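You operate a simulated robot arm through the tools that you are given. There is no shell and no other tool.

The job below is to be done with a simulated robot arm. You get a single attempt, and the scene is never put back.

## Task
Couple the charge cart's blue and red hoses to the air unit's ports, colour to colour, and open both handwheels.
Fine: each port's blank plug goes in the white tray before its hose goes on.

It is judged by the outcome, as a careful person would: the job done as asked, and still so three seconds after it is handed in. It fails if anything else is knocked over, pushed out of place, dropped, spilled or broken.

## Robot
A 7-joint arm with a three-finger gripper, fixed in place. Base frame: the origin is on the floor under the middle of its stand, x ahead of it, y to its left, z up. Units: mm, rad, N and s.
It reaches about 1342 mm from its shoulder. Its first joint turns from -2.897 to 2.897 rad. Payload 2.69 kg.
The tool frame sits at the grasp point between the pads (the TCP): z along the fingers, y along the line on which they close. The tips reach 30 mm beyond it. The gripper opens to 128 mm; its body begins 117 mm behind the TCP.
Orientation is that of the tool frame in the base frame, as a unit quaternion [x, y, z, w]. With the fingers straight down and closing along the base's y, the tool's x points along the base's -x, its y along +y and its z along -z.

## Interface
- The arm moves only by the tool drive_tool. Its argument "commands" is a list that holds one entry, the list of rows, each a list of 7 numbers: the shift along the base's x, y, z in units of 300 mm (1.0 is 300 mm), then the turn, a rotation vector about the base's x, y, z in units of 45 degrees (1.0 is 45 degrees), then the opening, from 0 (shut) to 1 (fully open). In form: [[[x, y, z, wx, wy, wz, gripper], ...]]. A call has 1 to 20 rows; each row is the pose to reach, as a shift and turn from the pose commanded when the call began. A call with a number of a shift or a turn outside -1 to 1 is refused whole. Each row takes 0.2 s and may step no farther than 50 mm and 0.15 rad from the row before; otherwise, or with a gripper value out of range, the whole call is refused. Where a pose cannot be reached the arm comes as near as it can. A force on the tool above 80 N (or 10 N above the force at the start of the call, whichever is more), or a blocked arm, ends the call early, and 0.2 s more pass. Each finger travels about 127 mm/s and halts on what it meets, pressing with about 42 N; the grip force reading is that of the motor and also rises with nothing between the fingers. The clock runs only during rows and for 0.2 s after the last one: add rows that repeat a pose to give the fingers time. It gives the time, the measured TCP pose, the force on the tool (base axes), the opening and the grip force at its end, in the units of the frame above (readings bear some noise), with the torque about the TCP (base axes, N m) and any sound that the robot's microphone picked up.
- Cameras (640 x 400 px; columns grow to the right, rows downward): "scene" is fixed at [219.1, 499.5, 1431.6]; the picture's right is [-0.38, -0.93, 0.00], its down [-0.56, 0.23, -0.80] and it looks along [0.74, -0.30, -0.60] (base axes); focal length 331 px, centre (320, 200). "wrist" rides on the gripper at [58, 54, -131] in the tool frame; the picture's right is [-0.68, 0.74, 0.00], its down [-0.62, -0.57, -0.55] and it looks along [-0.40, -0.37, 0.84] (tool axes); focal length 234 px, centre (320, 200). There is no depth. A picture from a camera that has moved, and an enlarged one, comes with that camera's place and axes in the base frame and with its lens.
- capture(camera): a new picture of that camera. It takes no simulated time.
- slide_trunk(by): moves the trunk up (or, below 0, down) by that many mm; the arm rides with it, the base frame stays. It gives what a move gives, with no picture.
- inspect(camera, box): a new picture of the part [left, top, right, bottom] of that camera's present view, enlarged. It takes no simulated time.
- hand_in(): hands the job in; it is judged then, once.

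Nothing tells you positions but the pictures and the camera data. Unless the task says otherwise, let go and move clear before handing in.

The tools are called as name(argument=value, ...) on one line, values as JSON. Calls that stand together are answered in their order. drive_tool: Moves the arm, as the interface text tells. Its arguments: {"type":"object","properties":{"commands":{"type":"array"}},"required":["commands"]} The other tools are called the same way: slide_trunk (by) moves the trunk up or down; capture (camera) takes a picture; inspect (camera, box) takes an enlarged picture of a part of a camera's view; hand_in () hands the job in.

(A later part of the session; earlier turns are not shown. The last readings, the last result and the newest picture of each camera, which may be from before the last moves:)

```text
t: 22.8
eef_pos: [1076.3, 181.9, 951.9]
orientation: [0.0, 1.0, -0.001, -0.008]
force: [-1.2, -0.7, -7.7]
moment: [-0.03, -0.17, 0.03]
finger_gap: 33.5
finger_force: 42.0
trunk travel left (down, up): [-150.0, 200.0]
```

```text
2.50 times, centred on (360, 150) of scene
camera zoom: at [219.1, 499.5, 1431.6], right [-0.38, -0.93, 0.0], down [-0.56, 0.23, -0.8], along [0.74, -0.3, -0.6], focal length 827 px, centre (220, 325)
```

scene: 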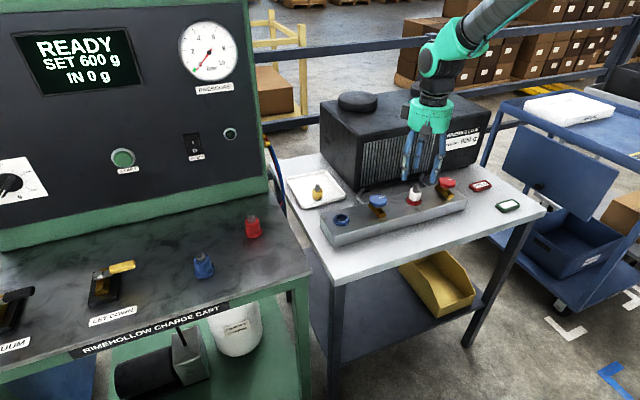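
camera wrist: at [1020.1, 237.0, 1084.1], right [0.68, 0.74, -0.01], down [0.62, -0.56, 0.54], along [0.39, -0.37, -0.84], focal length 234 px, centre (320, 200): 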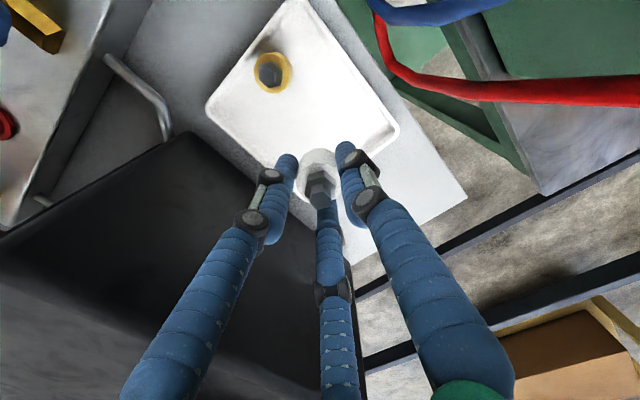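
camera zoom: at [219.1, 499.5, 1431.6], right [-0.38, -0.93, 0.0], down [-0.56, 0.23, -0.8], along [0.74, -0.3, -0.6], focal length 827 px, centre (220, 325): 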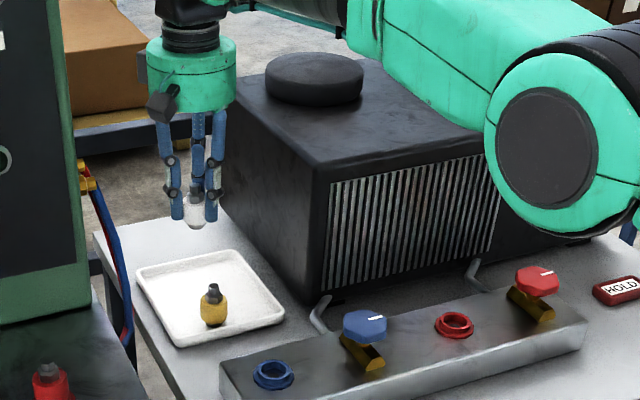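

The reading shows a small pull and an 8 mm height error, so the arm itself might be near something. I'll look at the whole scene before moving.

capture(camera="scene")

inspect(camera="scene", box=[400, 20, 560, 200])

```text
taken
```

scene: 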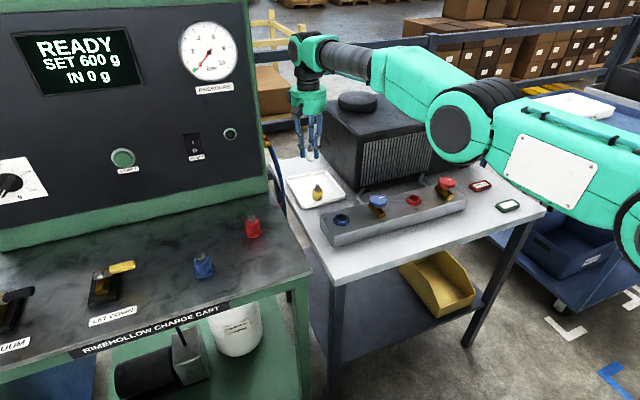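

```text
2.22 times, centred on (480, 110) of scene
camera zoom: at [219.1, 499.5, 1431.6], right [-0.38, -0.93, 0.0], down [-0.56, 0.23, -0.8], along [0.74, -0.3, -0.6], focal length 735 px, centre (-36, 400)
```

zoom: 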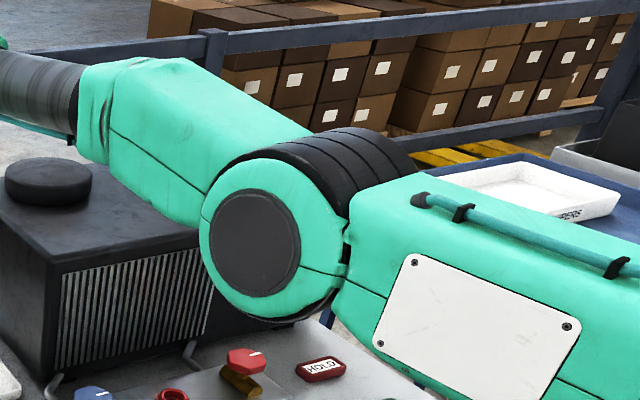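

The forearm is clear of the box; the arm is simply close to full stretch there. I'll pull back to about (1050, 150), still inside the tray and clear of the yellow plug.

drive_tool(commands=[[[-0.06, -0.06, 0, 0, 0, 0, 0.1], [-0.107, -0.113, 0, 0, 0, 0, 0.1], [-0.107, -0.113, 0, 0, 0, 0, 0.1], [-0.107, -0.113, 0, 0, 0, 0, 0.1]]])

capture(camera="wrist")

```text
t: 23.8
eef_pos: [1050.4, 148.9, 964.1]
orientation: [-0.001, 1.0, 0.0, -0.001]
force: [0.1, 0.1, -2.3]
moment: [0.01, 0.01, 0.01]
finger_gap: 33.0
finger_force: 42.1
trunk travel left (down, up): [-150.0, 200.0]
```

```text
taken
camera wrist: at [992.1, 203.5, 1096.2], right [0.68, 0.74, 0.0], down [0.62, -0.56, 0.55], along [0.4, -0.37, -0.84], focal length 234 px, centre (320, 200)
```

wrist: 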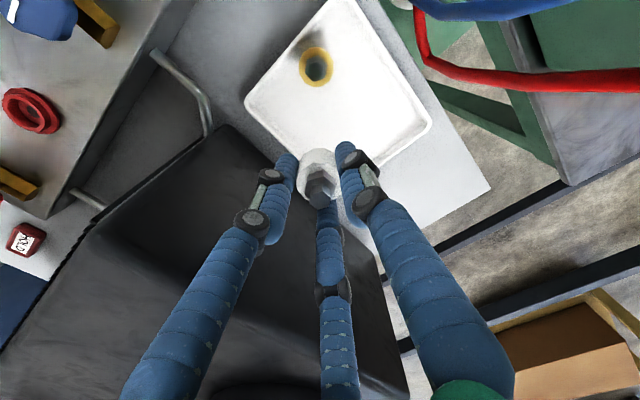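

drive_tool(commands=[[[0.015, 0.035, -0.06, 0, 0, 0, 0.1], [0.015, 0.035, -0.2, 0, 0, 0, 0.1], [0.015, 0.035, -0.3, 0, 0, 0, 0.1], [0.015, 0.035, -0.35, 0, 0, 0, 0.1], [0.015, 0.035, -0.35, 0, 0, 0, 0.1]]])

inspect(camera="scene", box=[290, 130, 390, 210])

capture(camera="wrist")

```text
t: 25.0
eef_pos: [1054.0, 161.0, 860.7]
orientation: [0.0, 1.0, 0.0, 0.0]
force: [0.9, -0.1, -1.1]
moment: [0.02, 0.04, -0.02]
finger_gap: 32.6
finger_force: 41.8
trunk travel left (down, up): [-150.0, 200.0]
```

```text
5.00 times, centred on (340, 170) of scene
camera zoom: at [219.1, 499.5, 1431.6], right [-0.38, -0.93, 0.0], down [-0.56, 0.23, -0.8], along [0.74, -0.3, -0.6], focal length 1654 px, centre (220, 350)
```

zoom: 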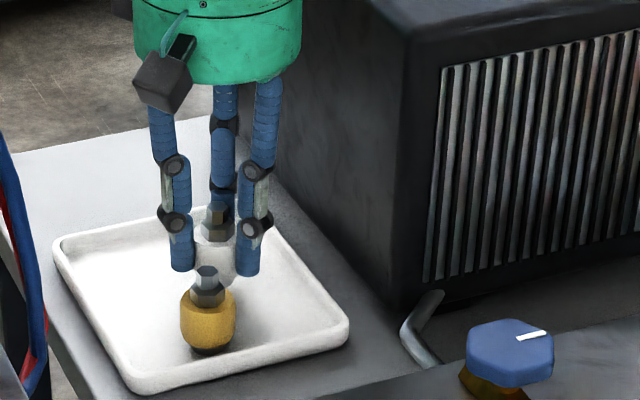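

```text
taken
camera wrist: at [996.0, 214.5, 993.1], right [0.68, 0.74, 0.0], down [0.62, -0.57, 0.55], along [0.4, -0.37, -0.84], focal length 234 px, centre (320, 200)
```

wrist: 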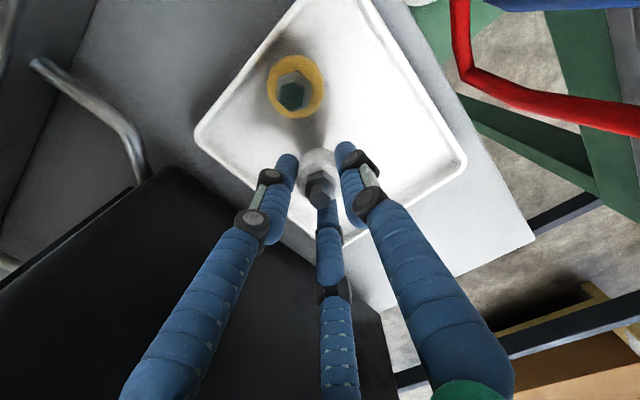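

drive_tool(commands=[[[0, 0, -0.015, 0, 0, 0, 0.1], [0, 0, -0.025, 0, 0, 0, 0.1], [0, 0, -0.025, 0, 0, 0, 0.1]]])

inspect(camera="wrist", box=[250, 120, 390, 220])

```text
t: 25.8
eef_pos: [1054.1, 160.9, 854.1]
orientation: [-0.001, 1.0, -0.001, 0.0]
force: [0.4, 0.4, -1.6]
moment: [0.01, -0.01, -0.02]
finger_gap: 33.2
finger_force: 42.2
trunk travel left (down, up): [-150.0, 200.0]
```

```text
4.00 times, centred on (320, 170) of wrist
camera zoom: at [995.9, 214.0, 985.3], right [0.68, 0.74, 0.0], down [0.62, -0.56, 0.55], along [0.4, -0.37, -0.84], focal length 937 px, centre (320, 320)
```

zoom: 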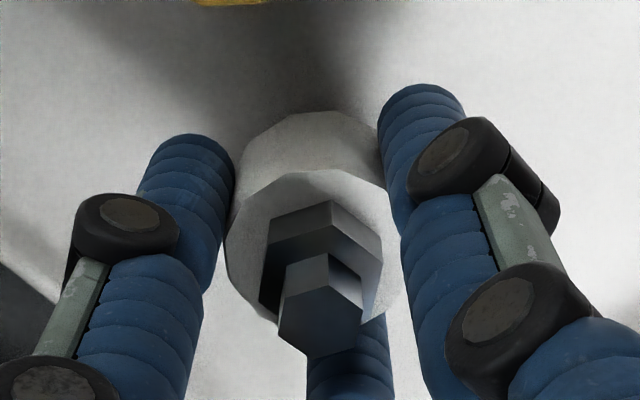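

drive_tool(commands=[[[0, 0, -0.007, 0, 0, 0, 0.1], [0, 0, -0.014, 0, 0, 0, 0.1], [0, 0, -0.014, 0, 0, 0, 0.1]]])

```text
t: 26.6
eef_pos: [1054.3, 160.1, 852.0]
orientation: [0.0, 1.0, 0.0, 0.001]
force: [-1.7, 0.7, 7.6]
moment: [0.01, 0.05, -0.02]
finger_gap: 32.8
finger_force: 41.6
trunk travel left (down, up): [-150.0, 200.0]
```

The white plug is touching the tray floor. I'll release it gently and rise.

drive_tool(commands=[[[0, 0, 0.003, 0, 0, 0, 0.1], [0, 0, 0.003, 0, 0, 0, 0.28], [0, 0, 0.003, 0, 0, 0, 0.32], [0, 0, 0.003, 0, 0, 0, 0.38], [0, 0, 0.003, 0, 0, 0, 0.4], [0, 0, 0.003, 0, 0, 0, 0.4]]])

inspect(camera="wrist", box=[250, 120, 390, 220])

inspect(camera="scene", box=[290, 130, 390, 210])

```text
t: 28.0
eef_pos: [1054.9, 160.7, 849.7]
orientation: [0.001, 1.0, 0.0, 0.0]
force: [0.5, 0.0, 1.3]
moment: [0.0, 0.04, 0.03]
finger_gap: 51.4
finger_force: 0.0
trunk travel left (down, up): [-150.0, 200.0]
```

```text
4.00 times, centred on (320, 170) of wrist
camera zoom: at [996.0, 214.0, 981.9], right [0.68, 0.74, 0.0], down [0.62, -0.56, 0.55], along [0.4, -0.37, -0.84], focal length 937 px, centre (320, 320)
```

zoom: 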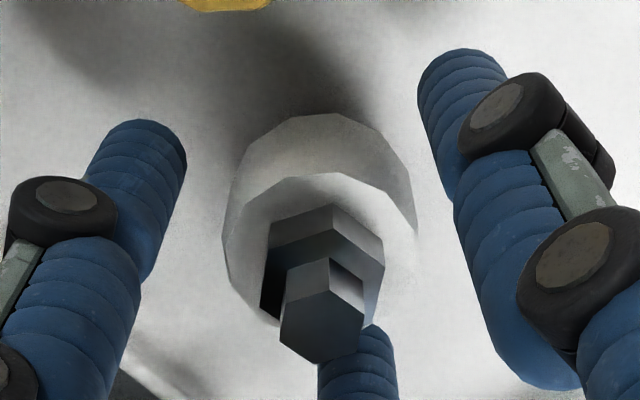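

```text
5.00 times, centred on (340, 170) of scene
camera zoom: at [219.1, 499.5, 1431.6], right [-0.38, -0.93, 0.0], down [-0.56, 0.23, -0.8], along [0.74, -0.3, -0.6], focal length 1654 px, centre (220, 350)
```

zoom: 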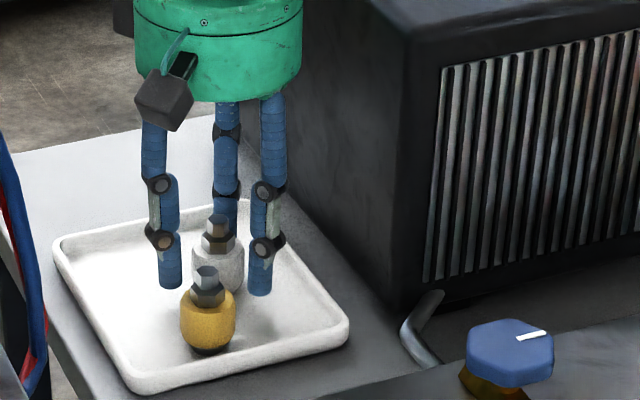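

Both plugs are now standing in the white tray. Next I'll rise, back away, and go look closely at the hose couplers on the cart.

drive_tool(commands=[[[0, 0, 0.14, 0, 0, 0, 0.4], [0, 0, 0.28, 0, 0, 0, 0.4], [0, 0, 0.42, 0, 0, 0, 0.4], [-0.12, 0.03, 0.5, 0, 0, 0, 0.5], [-0.27, 0.06, 0.5, 0, 0, 0, 0.5], [-0.42, 0.09, 0.5, 0, 0, 0, 0.5], [-0.57, 0.12, 0.5, 0, 0, 0, 0.5], [-0.7, 0.2, 0.5, 0, 0, 0, 0.55], [-0.75, 0.34, 0.5, 0, 0, 0, 0.55], [-0.75, 0.48, 0.5, 0, 0, 0, 0.55], [-0.75, 0.64, 0.5, 0, 0, 0, 0.55], [-0.75, 0.8, 0.5, 0, 0, 0, 0.55], [-0.75, 0.8, 0.5, 0, 0, 0, 0.55]]])

capture(camera="wrist")

capture(camera="scene")

```text
t: 30.8
eef_pos: [829.7, 403.1, 999.9]
orientation: [-0.001, 1.0, -0.002, 0.0]
force: [-0.8, 1.1, -0.9]
moment: [-0.11, 0.01, -0.01]
finger_gap: 70.3
finger_force: 0.0
trunk travel left (down, up): [-150.0, 200.0]
```

```text
taken
camera wrist: at [771.0, 457.3, 1132.9], right [0.68, 0.74, 0.0], down [0.62, -0.56, 0.55], along [0.4, -0.37, -0.84], focal length 234 px, centre (320, 200)
```

wrist: 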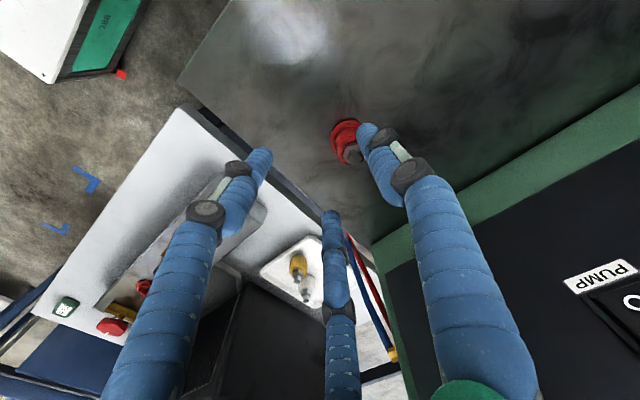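

```text
taken
```

scene: 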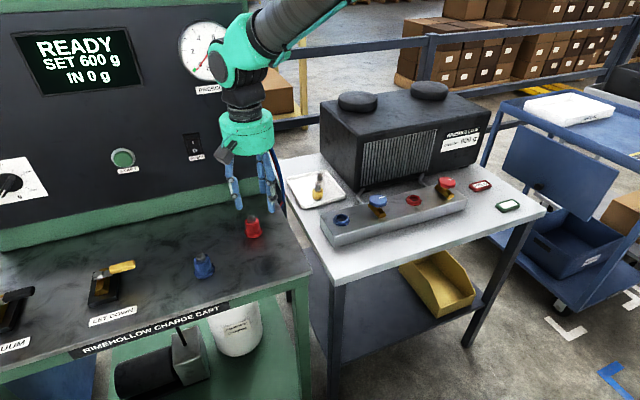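

inspect(camera="wrist", box=[310, 100, 390, 180])

inspect(camera="scene", box=[180, 180, 290, 290])

```text
5.00 times, centred on (350, 140) of wrist
camera zoom: at [771.0, 457.3, 1132.9], right [0.68, 0.74, 0.0], down [0.62, -0.56, 0.55], along [0.4, -0.37, -0.84], focal length 1171 px, centre (170, 500)
```

zoom: 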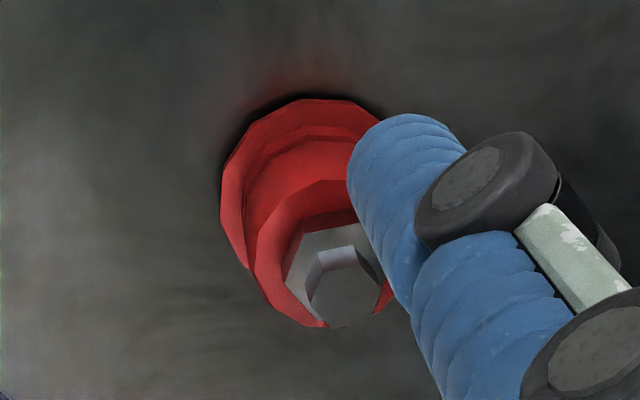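

```text
3.64 times, centred on (235, 235) of scene
camera zoom: at [219.1, 499.5, 1431.6], right [-0.38, -0.93, 0.0], down [-0.56, 0.23, -0.8], along [0.74, -0.3, -0.6], focal length 1203 px, centre (629, 73)
```

zoom: 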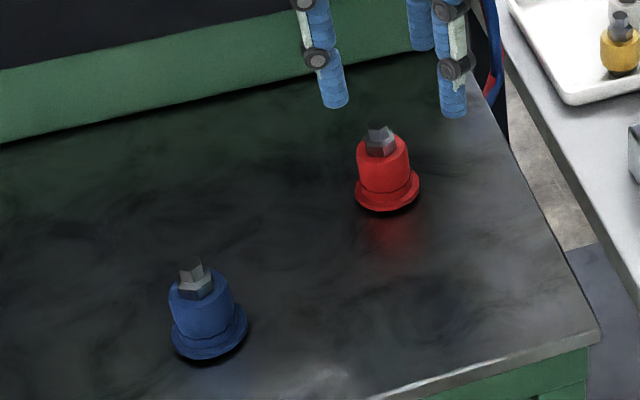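

drive_tool(commands=[[[0.06, 0.04, 0, 0, 0, 0, 0.55], [0.098, 0.06, -0.1, 0, 0, 0, 0.55], [0.098, 0.06, -0.1, 0, 0, 0, 0.55]]])

inspect(camera="wrist", box=[260, 100, 380, 200])

inspect(camera="scene", box=[210, 160, 290, 250])

```text
t: 31.6
eef_pos: [857.6, 421.5, 969.1]
orientation: [0.0, 1.0, 0.0, -0.002]
force: [0.9, 0.1, 0.0]
moment: [-0.02, 0.05, 0.01]
finger_gap: 70.6
finger_force: 0.0
trunk travel left (down, up): [-150.0, 200.0]
```

```text
4.00 times, centred on (320, 150) of wrist
camera zoom: at [800.4, 474.9, 1101.5], right [0.68, 0.74, 0.0], down [0.62, -0.56, 0.55], along [0.4, -0.37, -0.84], focal length 937 px, centre (320, 400)
```

zoom: 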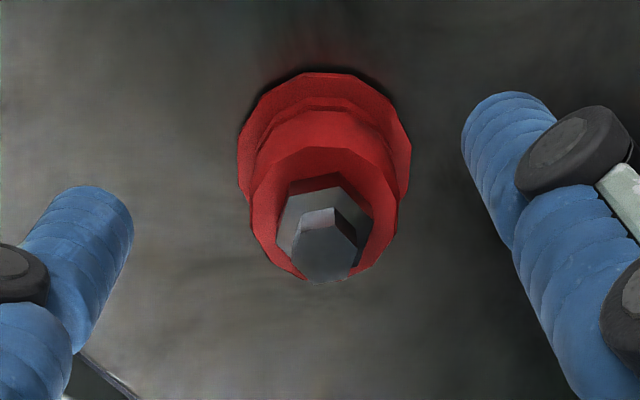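

```text
4.44 times, centred on (250, 205) of scene
camera zoom: at [219.1, 499.5, 1431.6], right [-0.38, -0.93, 0.0], down [-0.56, 0.23, -0.8], along [0.74, -0.3, -0.6], focal length 1470 px, centre (631, 178)
```

zoom: 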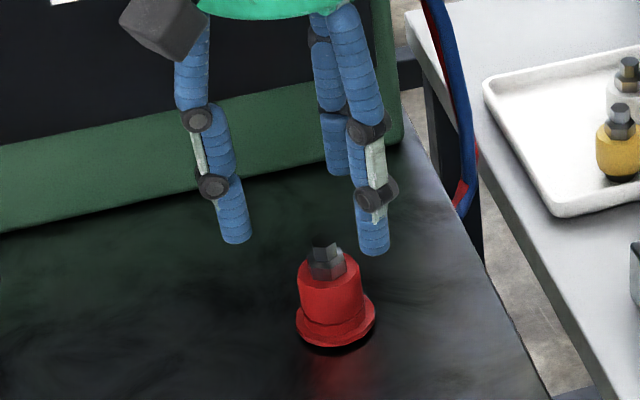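

drive_tool(commands=[[[0.007, 0, -0.07, 0, 0, 0, 0.5], [0.007, 0, -0.14, 0, 0, 0, 0.5], [0.007, 0, -0.195, 0, 0, 0, 0.5], [0.007, 0, -0.195, 0, 0, 0, 0.5]]])

inspect(camera="wrist", box=[260, 120, 380, 220])

inspect(camera="scene", box=[210, 180, 290, 250])

```text
t: 32.6
eef_pos: [861.7, 420.0, 911.5]
orientation: [0.0, 1.0, 0.001, 0.0]
force: [-0.4, 0.6, 0.3]
moment: [0.01, -0.01, 0.02]
finger_gap: 64.1
finger_force: 0.0
trunk travel left (down, up): [-150.0, 200.0]
```

```text
4.00 times, centred on (320, 170) of wrist
camera zoom: at [802.0, 473.2, 1043.9], right [0.68, 0.74, 0.0], down [0.62, -0.57, 0.55], along [0.4, -0.37, -0.84], focal length 937 px, centre (320, 320)
```

zoom: 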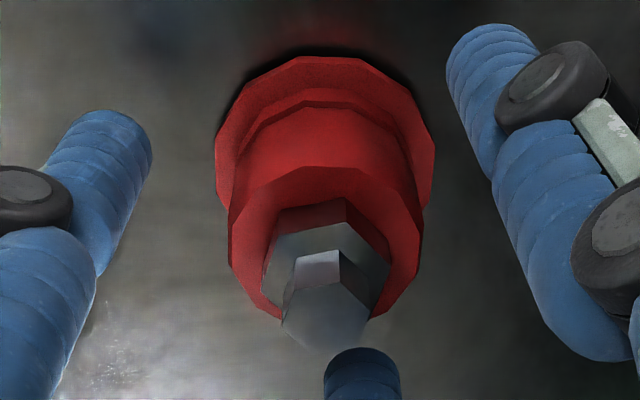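

```text
5.71 times, centred on (250, 215) of scene
camera zoom: at [219.1, 499.5, 1431.6], right [-0.38, -0.93, 0.0], down [-0.56, 0.23, -0.8], along [0.74, -0.3, -0.6], focal length 1890 px, centre (720, 114)
```

zoom: 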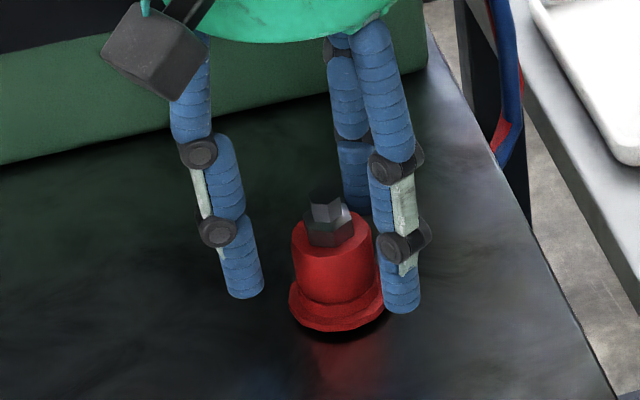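

drive_tool(commands=[[[-0.003, 0.008, 0, 0, 0, 0, 0.5], [-0.003, 0.008, 0, 0, 0, 0, 0.4], [-0.003, 0.008, 0, 0, 0, 0, 0.3], [-0.003, 0.008, 0, 0, 0, 0, 0.15], [-0.003, 0.008, 0, 0, 0, 0, 0.1], [-0.003, 0.008, 0, 0, 0, 0, 0.1]]])

inspect(camera="wrist", box=[260, 120, 380, 220])

inspect(camera="scene", box=[210, 180, 290, 250])

```text
t: 34.0
eef_pos: [858.9, 420.6, 911.0]
orientation: [0.0, 1.0, 0.0, 0.0]
force: [3.2, -7.7, 0.1]
moment: [-0.41, -0.04, -0.16]
finger_gap: 33.8
finger_force: 42.3
trunk travel left (down, up): [-150.0, 200.0]
```

```text
4.00 times, centred on (320, 170) of wrist
camera zoom: at [801.8, 474.7, 1043.6], right [0.68, 0.74, 0.0], down [0.62, -0.57, 0.55], along [0.4, -0.37, -0.84], focal length 937 px, centre (320, 320)
```

zoom: 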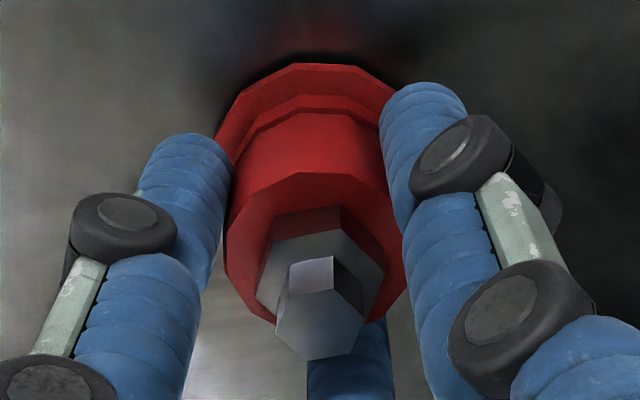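

```text
5.71 times, centred on (250, 215) of scene
camera zoom: at [219.1, 499.5, 1431.6], right [-0.38, -0.93, 0.0], down [-0.56, 0.23, -0.8], along [0.74, -0.3, -0.6], focal length 1890 px, centre (720, 114)
```

zoom: 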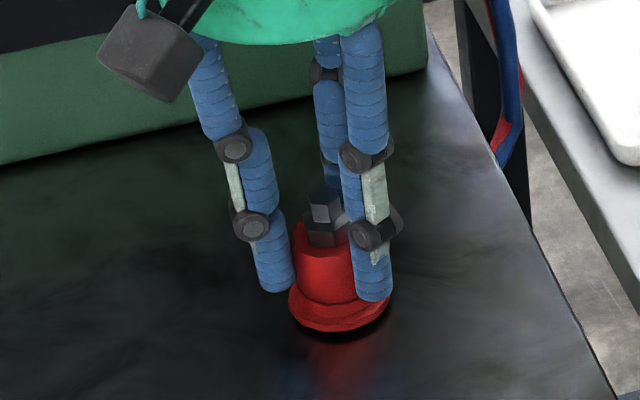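

The red coupler is gripped in its parking ring with a 33.8 mm gap. I'll lift gently and watch the force.

drive_tool(commands=[[[0, 0, 0.01, 0, 0, 0, 0.1], [0, 0, 0.02, 0, 0, 0, 0.1], [0, 0, 0.03, 0, 0, 0, 0.1], [0, 0, 0.03, 0, 0, 0, 0.1]]])

inspect(camera="scene", box=[210, 160, 290, 250])

```text
t: 35.0
eef_pos: [858.2, 420.6, 919.7]
orientation: [0.0, 1.0, 0.0, 0.001]
force: [0.0, 1.2, -0.9]
moment: [-0.02, -0.02, -0.01]
finger_gap: 33.7
finger_force: 41.8
trunk travel left (down, up): [-150.0, 200.0]
```

```text
4.44 times, centred on (250, 205) of scene
camera zoom: at [219.1, 499.5, 1431.6], right [-0.38, -0.93, 0.0], down [-0.56, 0.23, -0.8], along [0.74, -0.3, -0.6], focal length 1470 px, centre (631, 178)
```

zoom: 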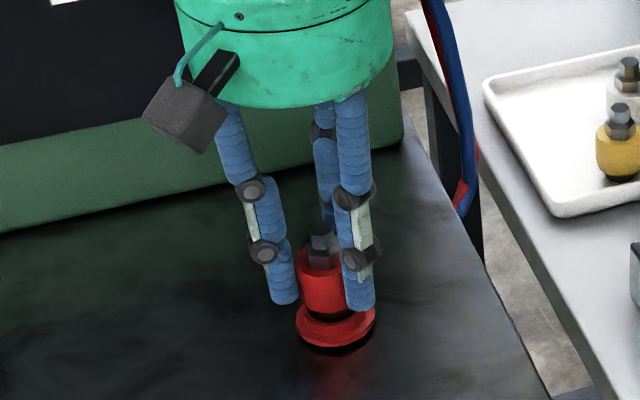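

drive_tool(commands=[[[0, 0, 0.08, 0, 0, 0, 0.1], [0, 0, 0.18, 0, 0, 0, 0.1], [0, 0, 0.28, 0, 0, 0, 0.1], [0, 0, 0.28, 0, 0, 0, 0.1]]])

capture(camera="scene")

capture(camera="wrist")

inspect(camera="scene", box=[200, 130, 300, 250])

```text
t: 36.0
eef_pos: [860.6, 420.5, 1004.0]
orientation: [0.0, 1.0, 0.0, 0.0]
force: [-1.3, 0.3, -1.5]
moment: [0.02, -0.02, 0.04]
finger_gap: 33.7
finger_force: 41.4
trunk travel left (down, up): [-150.0, 200.0]
```

```text
taken
```

scene: 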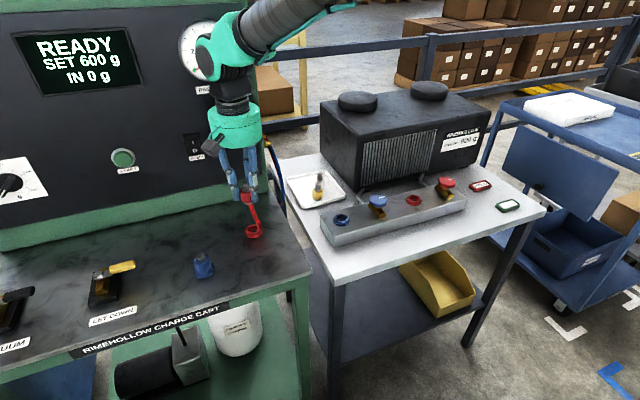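

```text
taken
camera wrist: at [802.4, 474.4, 1136.3], right [0.68, 0.74, 0.0], down [0.62, -0.56, 0.55], along [0.4, -0.37, -0.84], focal length 234 px, centre (320, 200)
```

wrist: 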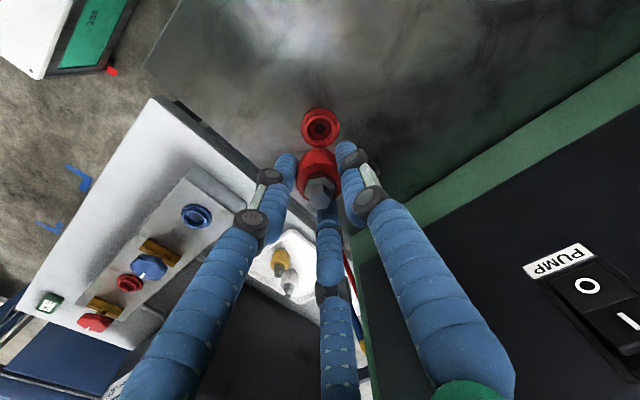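

```text
3.33 times, centred on (250, 190) of scene
camera zoom: at [219.1, 499.5, 1431.6], right [-0.38, -0.93, 0.0], down [-0.56, 0.23, -0.8], along [0.74, -0.3, -0.6], focal length 1103 px, centre (553, 233)
```

zoom: 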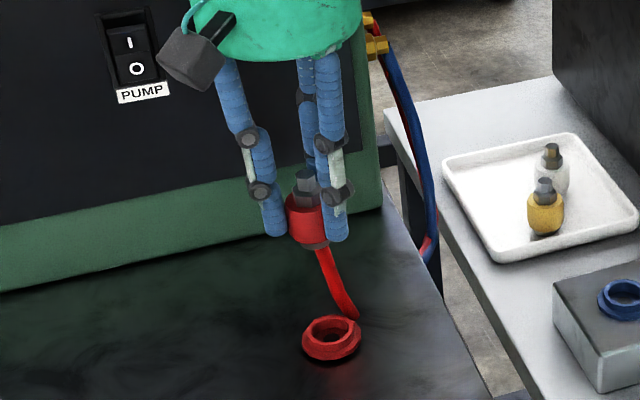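

inspect(camera="wrist", box=[270, 90, 390, 220])

inspect(camera="scene", box=[225, 170, 275, 245])

```text
3.08 times, centred on (330, 155) of wrist
camera zoom: at [802.4, 474.4, 1136.3], right [0.68, 0.74, 0.0], down [0.62, -0.56, 0.55], along [0.4, -0.37, -0.84], focal length 720 px, centre (289, 338)
```

zoom: 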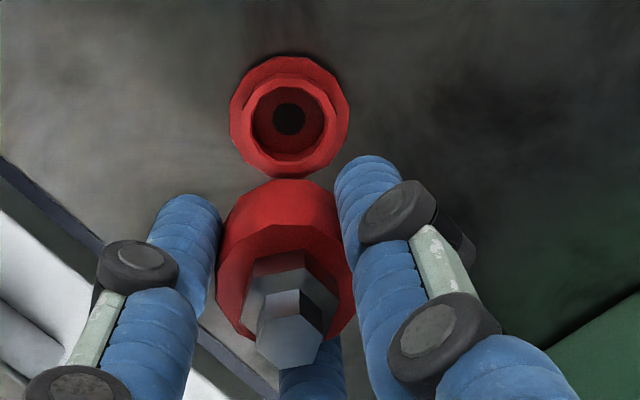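

```text
5.33 times, centred on (250, 208) of scene
camera zoom: at [219.1, 499.5, 1431.6], right [-0.38, -0.93, 0.0], down [-0.56, 0.23, -0.8], along [0.74, -0.3, -0.6], focal length 1764 px, centre (693, 160)
```

zoom: 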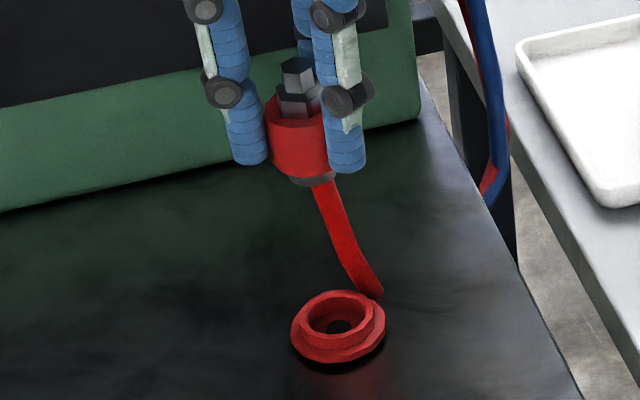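

The red hose hangs from the coupler and runs back to the deck. I'll carry it toward the red port at height, checking how the hose behaves along the way.

drive_tool(commands=[[[-0.02, -0.14, 0, 0, 0, 0, 0.1], [-0.04, -0.28, 0, 0, 0, 0, 0.1], [-0.06, -0.42, 0, 0, 0, 0, 0.1], [-0.08, -0.56, 0, 0, 0, 0, 0.1], [-0.087, -0.7, 0, 0, 0, 0, 0.1], [-0.087, -0.84, 0, 0, 0, 0, 0.1], [-0.087, -0.84, 0, 0, 0, 0, 0.1]]])

capture(camera="scene")

capture(camera="wrist")

```text
t: 37.6
eef_pos: [834.4, 166.9, 1002.5]
orientation: [0.0, 1.0, 0.001, -0.001]
force: [0.6, -0.5, 0.0]
moment: [0.06, -0.01, 0.0]
finger_gap: 33.8
finger_force: 41.7
trunk travel left (down, up): [-150.0, 200.0]
```

```text
taken
```

scene: 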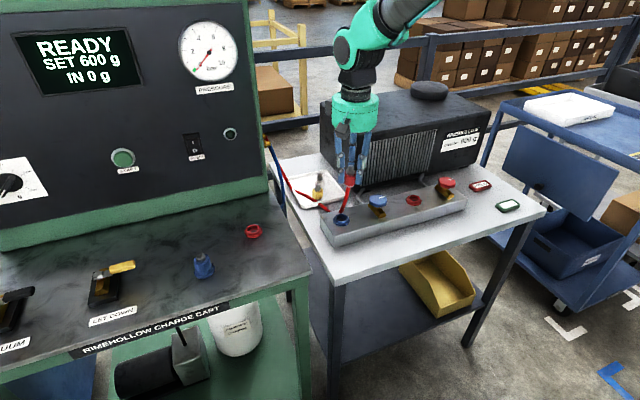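

```text
taken
camera wrist: at [776.7, 220.9, 1135.4], right [0.68, 0.74, 0.0], down [0.62, -0.57, 0.55], along [0.4, -0.37, -0.84], focal length 234 px, centre (320, 200)
```

wrist: 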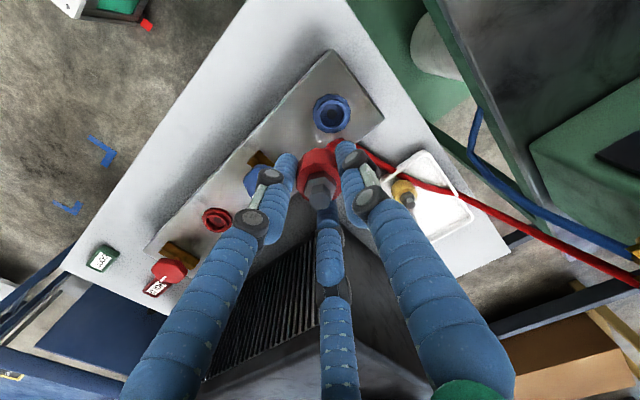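

inspect(camera="wrist", box=[320, 120, 520, 250])

inspect(camera="scene", box=[260, 130, 400, 240])

```text
3.08 times, centred on (420, 185) of wrist
camera zoom: at [776.7, 220.9, 1135.4], right [0.68, 0.74, 0.0], down [0.62, -0.57, 0.55], along [0.4, -0.37, -0.84], focal length 720 px, centre (12, 246)
```

zoom: 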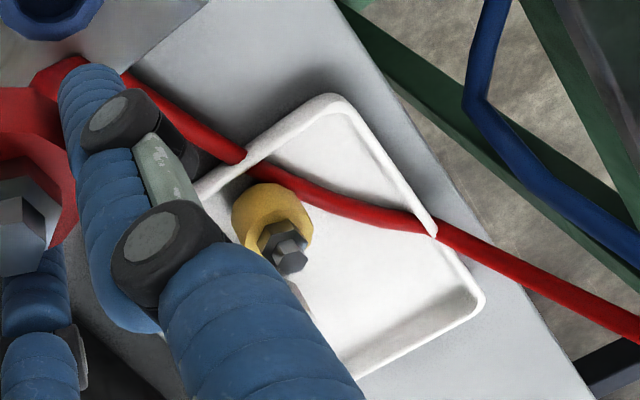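

```text
3.64 times, centred on (330, 185) of scene
camera zoom: at [219.1, 499.5, 1431.6], right [-0.38, -0.93, 0.0], down [-0.56, 0.23, -0.8], along [0.74, -0.3, -0.6], focal length 1203 px, centre (284, 254)
```

zoom: 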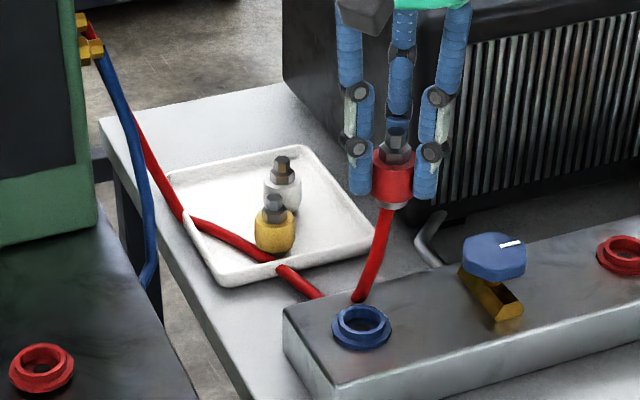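

The hose drapes over the table and is not disturbing the plug. Before going on, I'll measure both port rings precisely from both cameras.

inspect(camera="wrist", box=[300, 80, 370, 140])

inspect(camera="wrist", box=[180, 190, 250, 250])

inspect(camera="scene", box=[320, 200, 370, 235])

inspect(camera="scene", box=[390, 180, 440, 215])

```text
6.67 times, centred on (335, 110) of wrist
camera zoom: at [776.7, 220.9, 1135.4], right [0.68, 0.74, 0.0], down [0.62, -0.57, 0.55], along [0.4, -0.37, -0.84], focal length 1561 px, centre (220, 800)
```

zoom: 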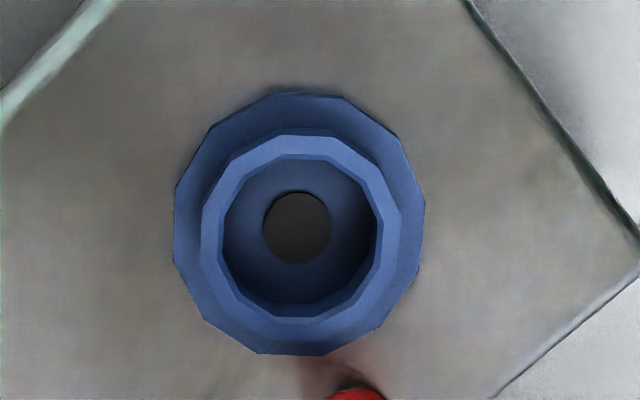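

```text
6.67 times, centred on (215, 220) of wrist
camera zoom: at [776.7, 220.9, 1135.4], right [0.68, 0.74, 0.0], down [0.62, -0.57, 0.55], along [0.4, -0.37, -0.84], focal length 1561 px, centre (1020, 67)
```

zoom: 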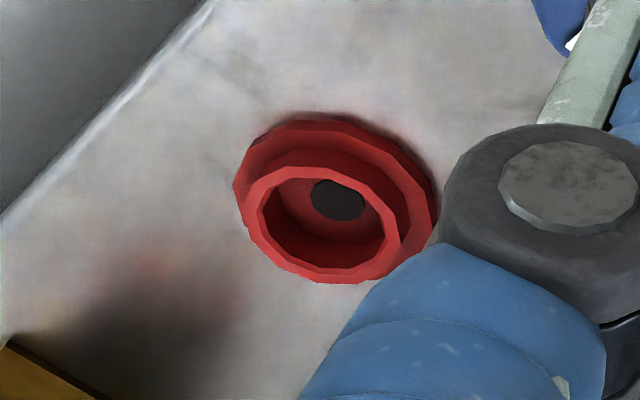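

```text
11.43 times, centred on (345, 218) of scene
camera zoom: at [219.1, 499.5, 1431.6], right [-0.38, -0.93, 0.0], down [-0.56, 0.23, -0.8], along [0.74, -0.3, -0.6], focal length 3780 px, centre (34, 0)
```

zoom: 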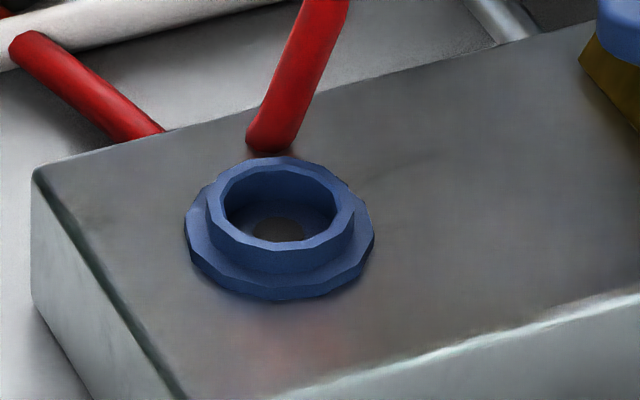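

```text
11.43 times, centred on (415, 198) of scene
camera zoom: at [219.1, 499.5, 1431.6], right [-0.38, -0.93, 0.0], down [-0.56, 0.23, -0.8], along [0.74, -0.3, -0.6], focal length 3780 px, centre (-766, 229)
```

zoom: 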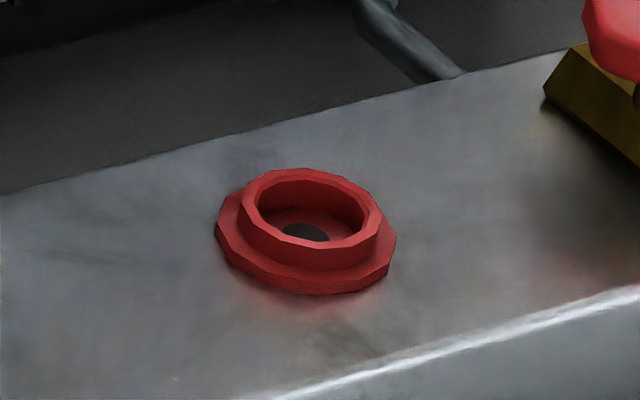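

inspect(camera="wrist", box=[260, 120, 380, 220])

inspect(camera="scene", box=[325, 145, 375, 195])

```text
4.00 times, centred on (320, 170) of wrist
camera zoom: at [776.7, 220.9, 1135.4], right [0.68, 0.74, 0.0], down [0.62, -0.57, 0.55], along [0.4, -0.37, -0.84], focal length 937 px, centre (320, 320)
```

zoom: 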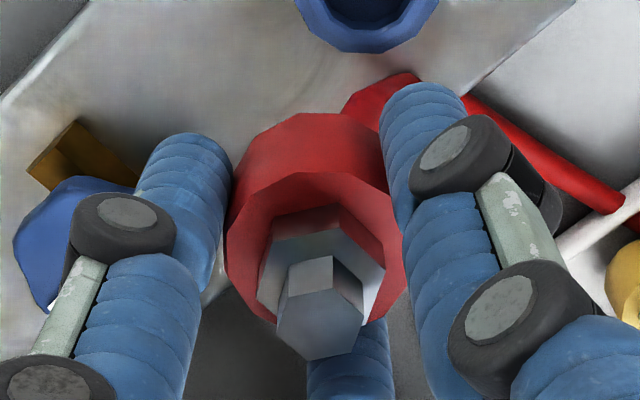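

```text
8.00 times, centred on (350, 170) of scene
camera zoom: at [219.1, 499.5, 1431.6], right [-0.38, -0.93, 0.0], down [-0.56, 0.23, -0.8], along [0.74, -0.3, -0.6], focal length 2646 px, centre (80, 440)
```

zoom: 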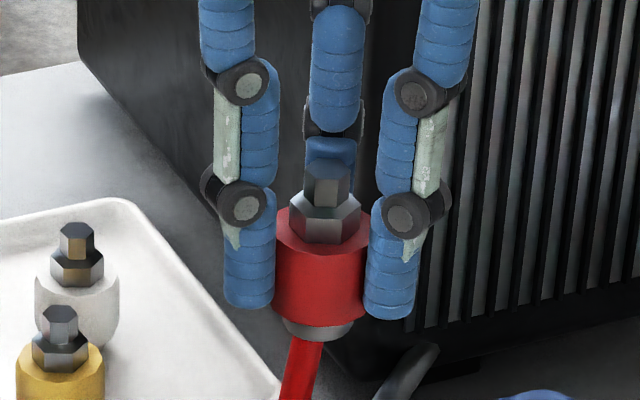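

Both cameras agree: the blue port is at (833.5, 187.2), the red port at (834.1, -48.1), and the gripped coupler's centre is about 1.5 mm +y of the TCP. I'll move over the red port and align.

drive_tool(commands=[[[0, -0.14, 0, 0, 0, 0, 0.1], [0, -0.28, 0, 0, 0, 0, 0.1], [0, -0.42, 0, 0, 0, 0, 0.1], [0, -0.56, 0, 0, 0, 0, 0.1], [0, -0.68, 0, 0, 0, 0, 0.1], [0, -0.72, 0, 0, 0, 0, 0.1], [0, -0.72, -0.1, 0, 0, 0, 0.1], [0, -0.72, -0.22, 0, 0, 0, 0.1], [0, -0.72, -0.22, 0, 0, 0, 0.1]]])

capture(camera="scene")

inspect(camera="scene", box=[390, 150, 440, 215])

inspect(camera="wrist", box=[260, 100, 400, 220])

```text
t: 39.6
eef_pos: [834.4, -49.6, 937.0]
orientation: [0.0, 1.0, 0.0, 0.0]
force: [0.5, -0.8, -1.4]
moment: [0.0, 0.08, -0.02]
finger_gap: 33.6
finger_force: 41.8
trunk travel left (down, up): [-150.0, 200.0]
```

```text
taken
```

scene: 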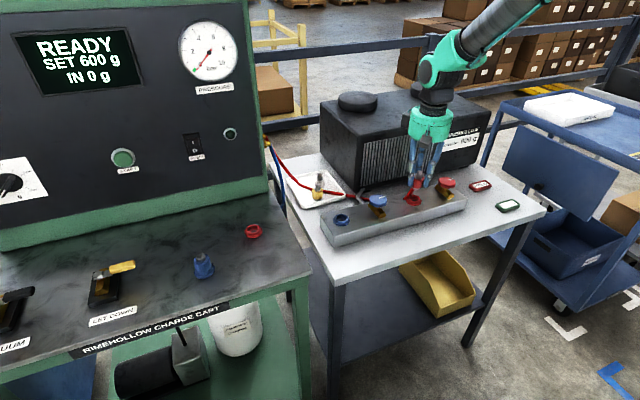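

```text
6.15 times, centred on (415, 182) of scene
camera zoom: at [219.1, 499.5, 1431.6], right [-0.38, -0.93, 0.0], down [-0.56, 0.23, -0.8], along [0.74, -0.3, -0.6], focal length 2036 px, centre (-265, 308)
```

zoom: 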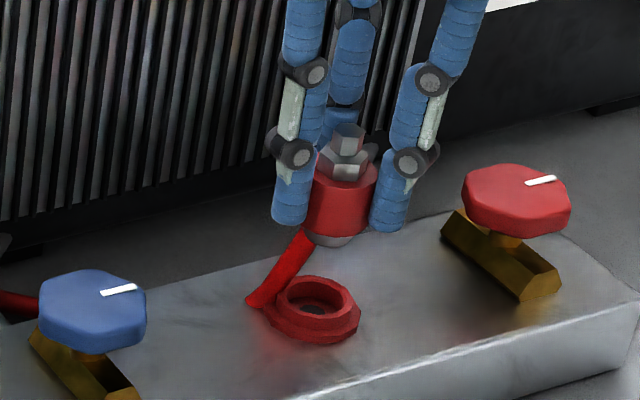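

```text
3.33 times, centred on (330, 160) of wrist
camera zoom: at [777.4, 5.0, 1069.7], right [0.68, 0.74, 0.0], down [0.62, -0.57, 0.55], along [0.4, -0.37, -0.84], focal length 781 px, centre (287, 333)
```

zoom: 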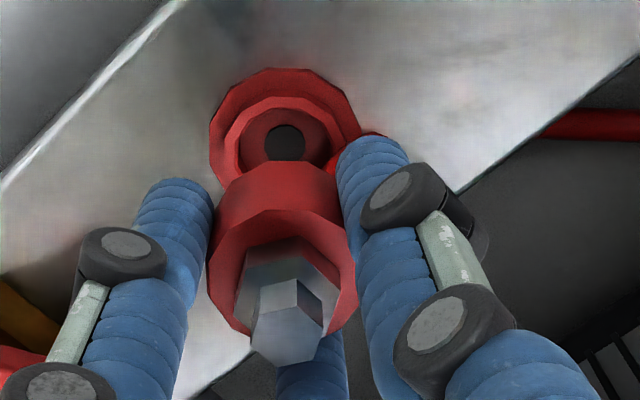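

drive_tool(commands=[[[0, -0.002, -0.05, 0, 0, 0, 0.1], [0, -0.002, -0.1, 0, 0, 0, 0.1], [0, -0.002, -0.1, 0, 0, 0, 0.1]]])

inspect(camera="scene", box=[390, 160, 440, 215])

```text
t: 40.4
eef_pos: [835.2, -50.0, 908.1]
orientation: [0.0, 1.0, 0.0, 0.0]
force: [-0.1, 0.7, -2.1]
moment: [0.01, 0.01, 0.05]
finger_gap: 33.7
finger_force: 42.5
trunk travel left (down, up): [-150.0, 200.0]
```

```text
7.27 times, centred on (415, 188) of scene
camera zoom: at [219.1, 499.5, 1431.6], right [-0.38, -0.93, 0.0], down [-0.56, 0.23, -0.8], along [0.74, -0.3, -0.6], focal length 2406 px, centre (-371, 291)
```

zoom: 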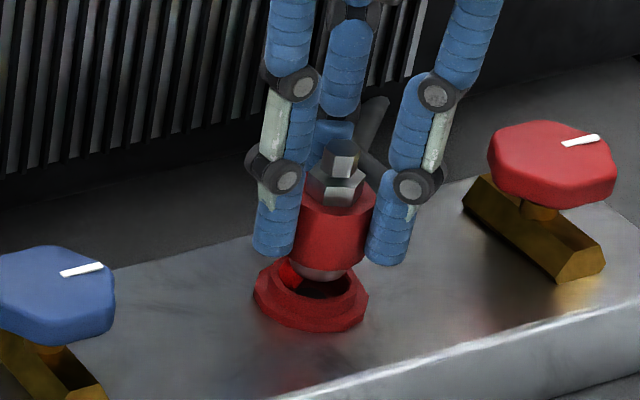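

drive_tool(commands=[[[0, 0, -0.01, 0, 0, 0, 0.1], [0, 0, -0.02, 0, 0, 0, 0.1], [0, 0, -0.03, 0, 0, 0, 0.1], [0, 0, -0.03, 0, 0, 0, 0.1]]])

inspect(camera="scene", box=[390, 160, 440, 215])

```text
t: 41.4
eef_pos: [833.1, -46.7, 899.7]
orientation: [0.0, 1.0, 0.0, -0.001]
force: [-0.1, 0.2, -1.6]
moment: [0.01, 0.01, 0.01]
finger_gap: 33.5
finger_force: 41.8
trunk travel left (down, up): [-150.0, 200.0]
```

```text
7.27 times, centred on (415, 188) of scene
camera zoom: at [219.1, 499.5, 1431.6], right [-0.38, -0.93, 0.0], down [-0.56, 0.23, -0.8], along [0.74, -0.3, -0.6], focal length 2406 px, centre (-371, 291)
```

zoom: 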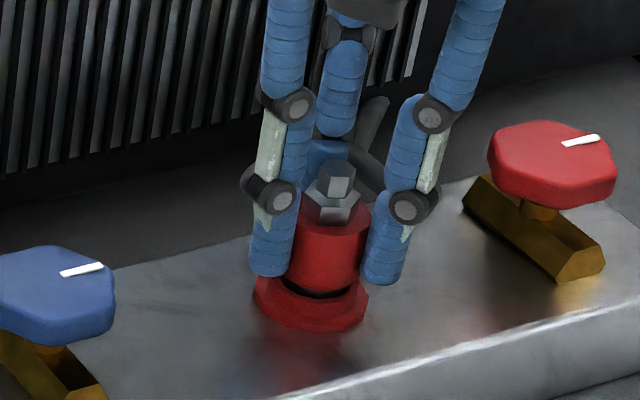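

drive_tool(commands=[[[0, 0, -0.008, 0, 0, 0, 0.1], [0, 0, -0.016, 0, 0, 0, 0.1], [0, 0, -0.022, 0, 0, 0, 0.1], [0, 0, -0.022, 0, 0, 0, 0.1]]])

inspect(camera="scene", box=[390, 160, 440, 215])

```text
t: 42.4
eef_pos: [834.5, -47.9, 892.7]
orientation: [0.0, 1.0, 0.0, 0.0]
force: [-3.0, 2.1, 7.2]
moment: [0.11, 0.09, -0.17]
finger_gap: 33.6
finger_force: 41.4
trunk travel left (down, up): [-150.0, 200.0]
```

```text
7.27 times, centred on (415, 188) of scene
camera zoom: at [219.1, 499.5, 1431.6], right [-0.38, -0.93, 0.0], down [-0.56, 0.23, -0.8], along [0.74, -0.3, -0.6], focal length 2406 px, centre (-371, 291)
```

zoom: 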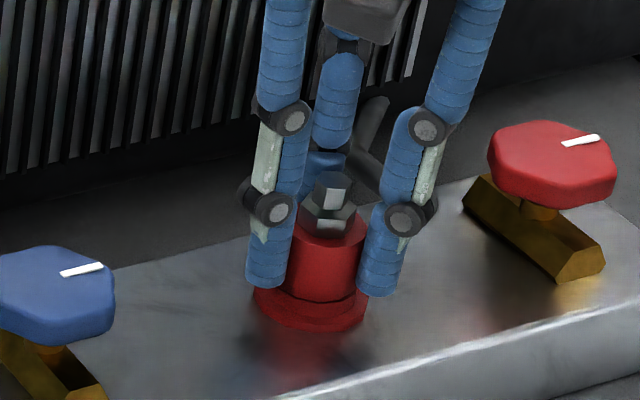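

The coupler has entered the ring and resistance has begun. I'll press a little further to make sure it seats fully.

drive_tool(commands=[[[0, 0, -0.007, 0, 0, 0, 0.1], [0, 0, -0.014, 0, 0, 0, 0.1], [0, 0, -0.014, 0, 0, 0, 0.1]]])

inspect(camera="scene", box=[390, 160, 440, 215])

```text
t: 43.2
eef_pos: [834.3, -49.3, 891.4]
orientation: [0.001, 1.0, 0.0, 0.001]
force: [-9.1, 5.9, 29.5]
moment: [0.29, 0.57, -0.22]
finger_gap: 33.7
finger_force: 42.0
trunk travel left (down, up): [-150.0, 200.0]
```

```text
7.27 times, centred on (415, 188) of scene
camera zoom: at [219.1, 499.5, 1431.6], right [-0.38, -0.93, 0.0], down [-0.56, 0.23, -0.8], along [0.74, -0.3, -0.6], focal length 2406 px, centre (-371, 291)
```

zoom: 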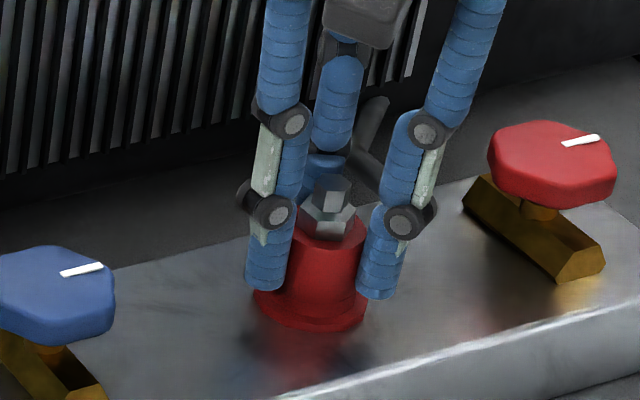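

drive_tool(commands=[[[0, 0, 0.01, 0, 0, 0, 0.1], [0, 0, 0.0165, 0, 0, 0, 0.1], [0, 0, 0.0165, 0, 0, 0, 0.1]]])

```text
t: 44.0
eef_pos: [835.2, -48.6, 892.8]
orientation: [0.0, 1.0, -0.001, -0.001]
force: [7.8, 0.0, -8.7]
moment: [-0.01, -0.48, -0.16]
finger_gap: 33.5
finger_force: 41.7
trunk travel left (down, up): [-150.0, 200.0]
```

The coupler holds against an 8.7 N pull, so it is latched like the plug was. I'll ease off, release, and rise.

drive_tool(commands=[[[0, 0, -0.004, 0, 0, 0, 0.1], [0, 0, -0.004, 0, 0, 0, 0.28], [0, 0, -0.004, 0, 0, 0, 0.34], [0, 0, -0.004, 0, 0, 0, 0.42], [0, 0, -0.004, 0, 0, 0, 0.5], [0, 0, -0.004, 0, 0, 0, 0.5], [0, 0, 0.1, 0, 0, 0, 0.5], [0, 0, 0.24, 0, 0, 0, 0.5], [0, 0, 0.24, 0, 0, 0, 0.5]]])

inspect(camera="scene", box=[370, 150, 470, 220])

capture(camera="wrist")

capture(camera="scene")

```text
t: 46.0
eef_pos: [835.6, -52.1, 966.5]
orientation: [0.0, 1.0, -0.001, 0.0]
force: [-1.7, 0.0, 1.0]
moment: [0.01, -0.02, 0.03]
finger_gap: 64.3
finger_force: 0.1
trunk travel left (down, up): [-150.0, 200.0]
```

```text
5.71 times, centred on (420, 185) of scene
camera zoom: at [219.1, 499.5, 1431.6], right [-0.38, -0.93, 0.0], down [-0.56, 0.23, -0.8], along [0.74, -0.3, -0.6], focal length 1890 px, centre (-251, 286)
```

zoom: 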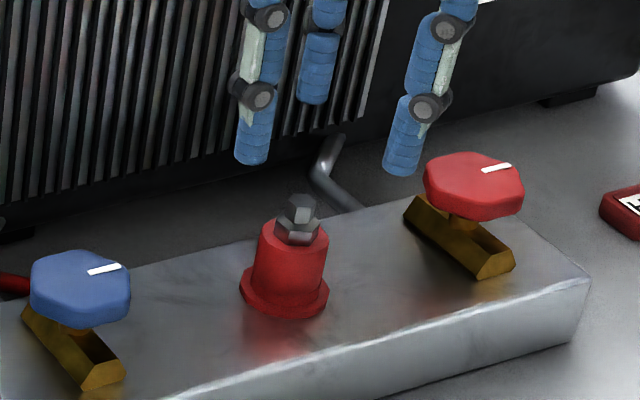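

```text
taken
camera wrist: at [776.4, 2.7, 1098.5], right [0.68, 0.74, 0.0], down [0.62, -0.57, 0.55], along [0.4, -0.37, -0.84], focal length 234 px, centre (320, 200)
```

wrist: 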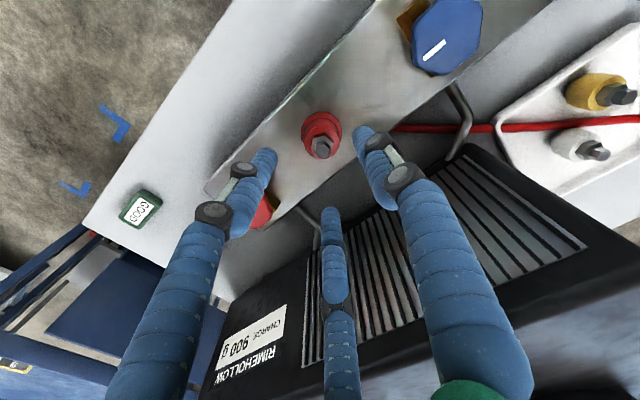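

```text
taken
```

scene: 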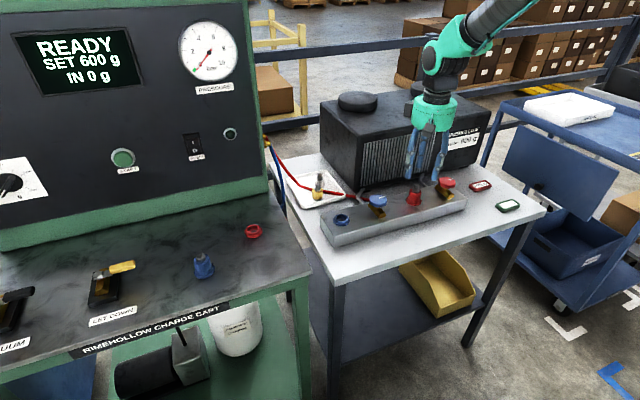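

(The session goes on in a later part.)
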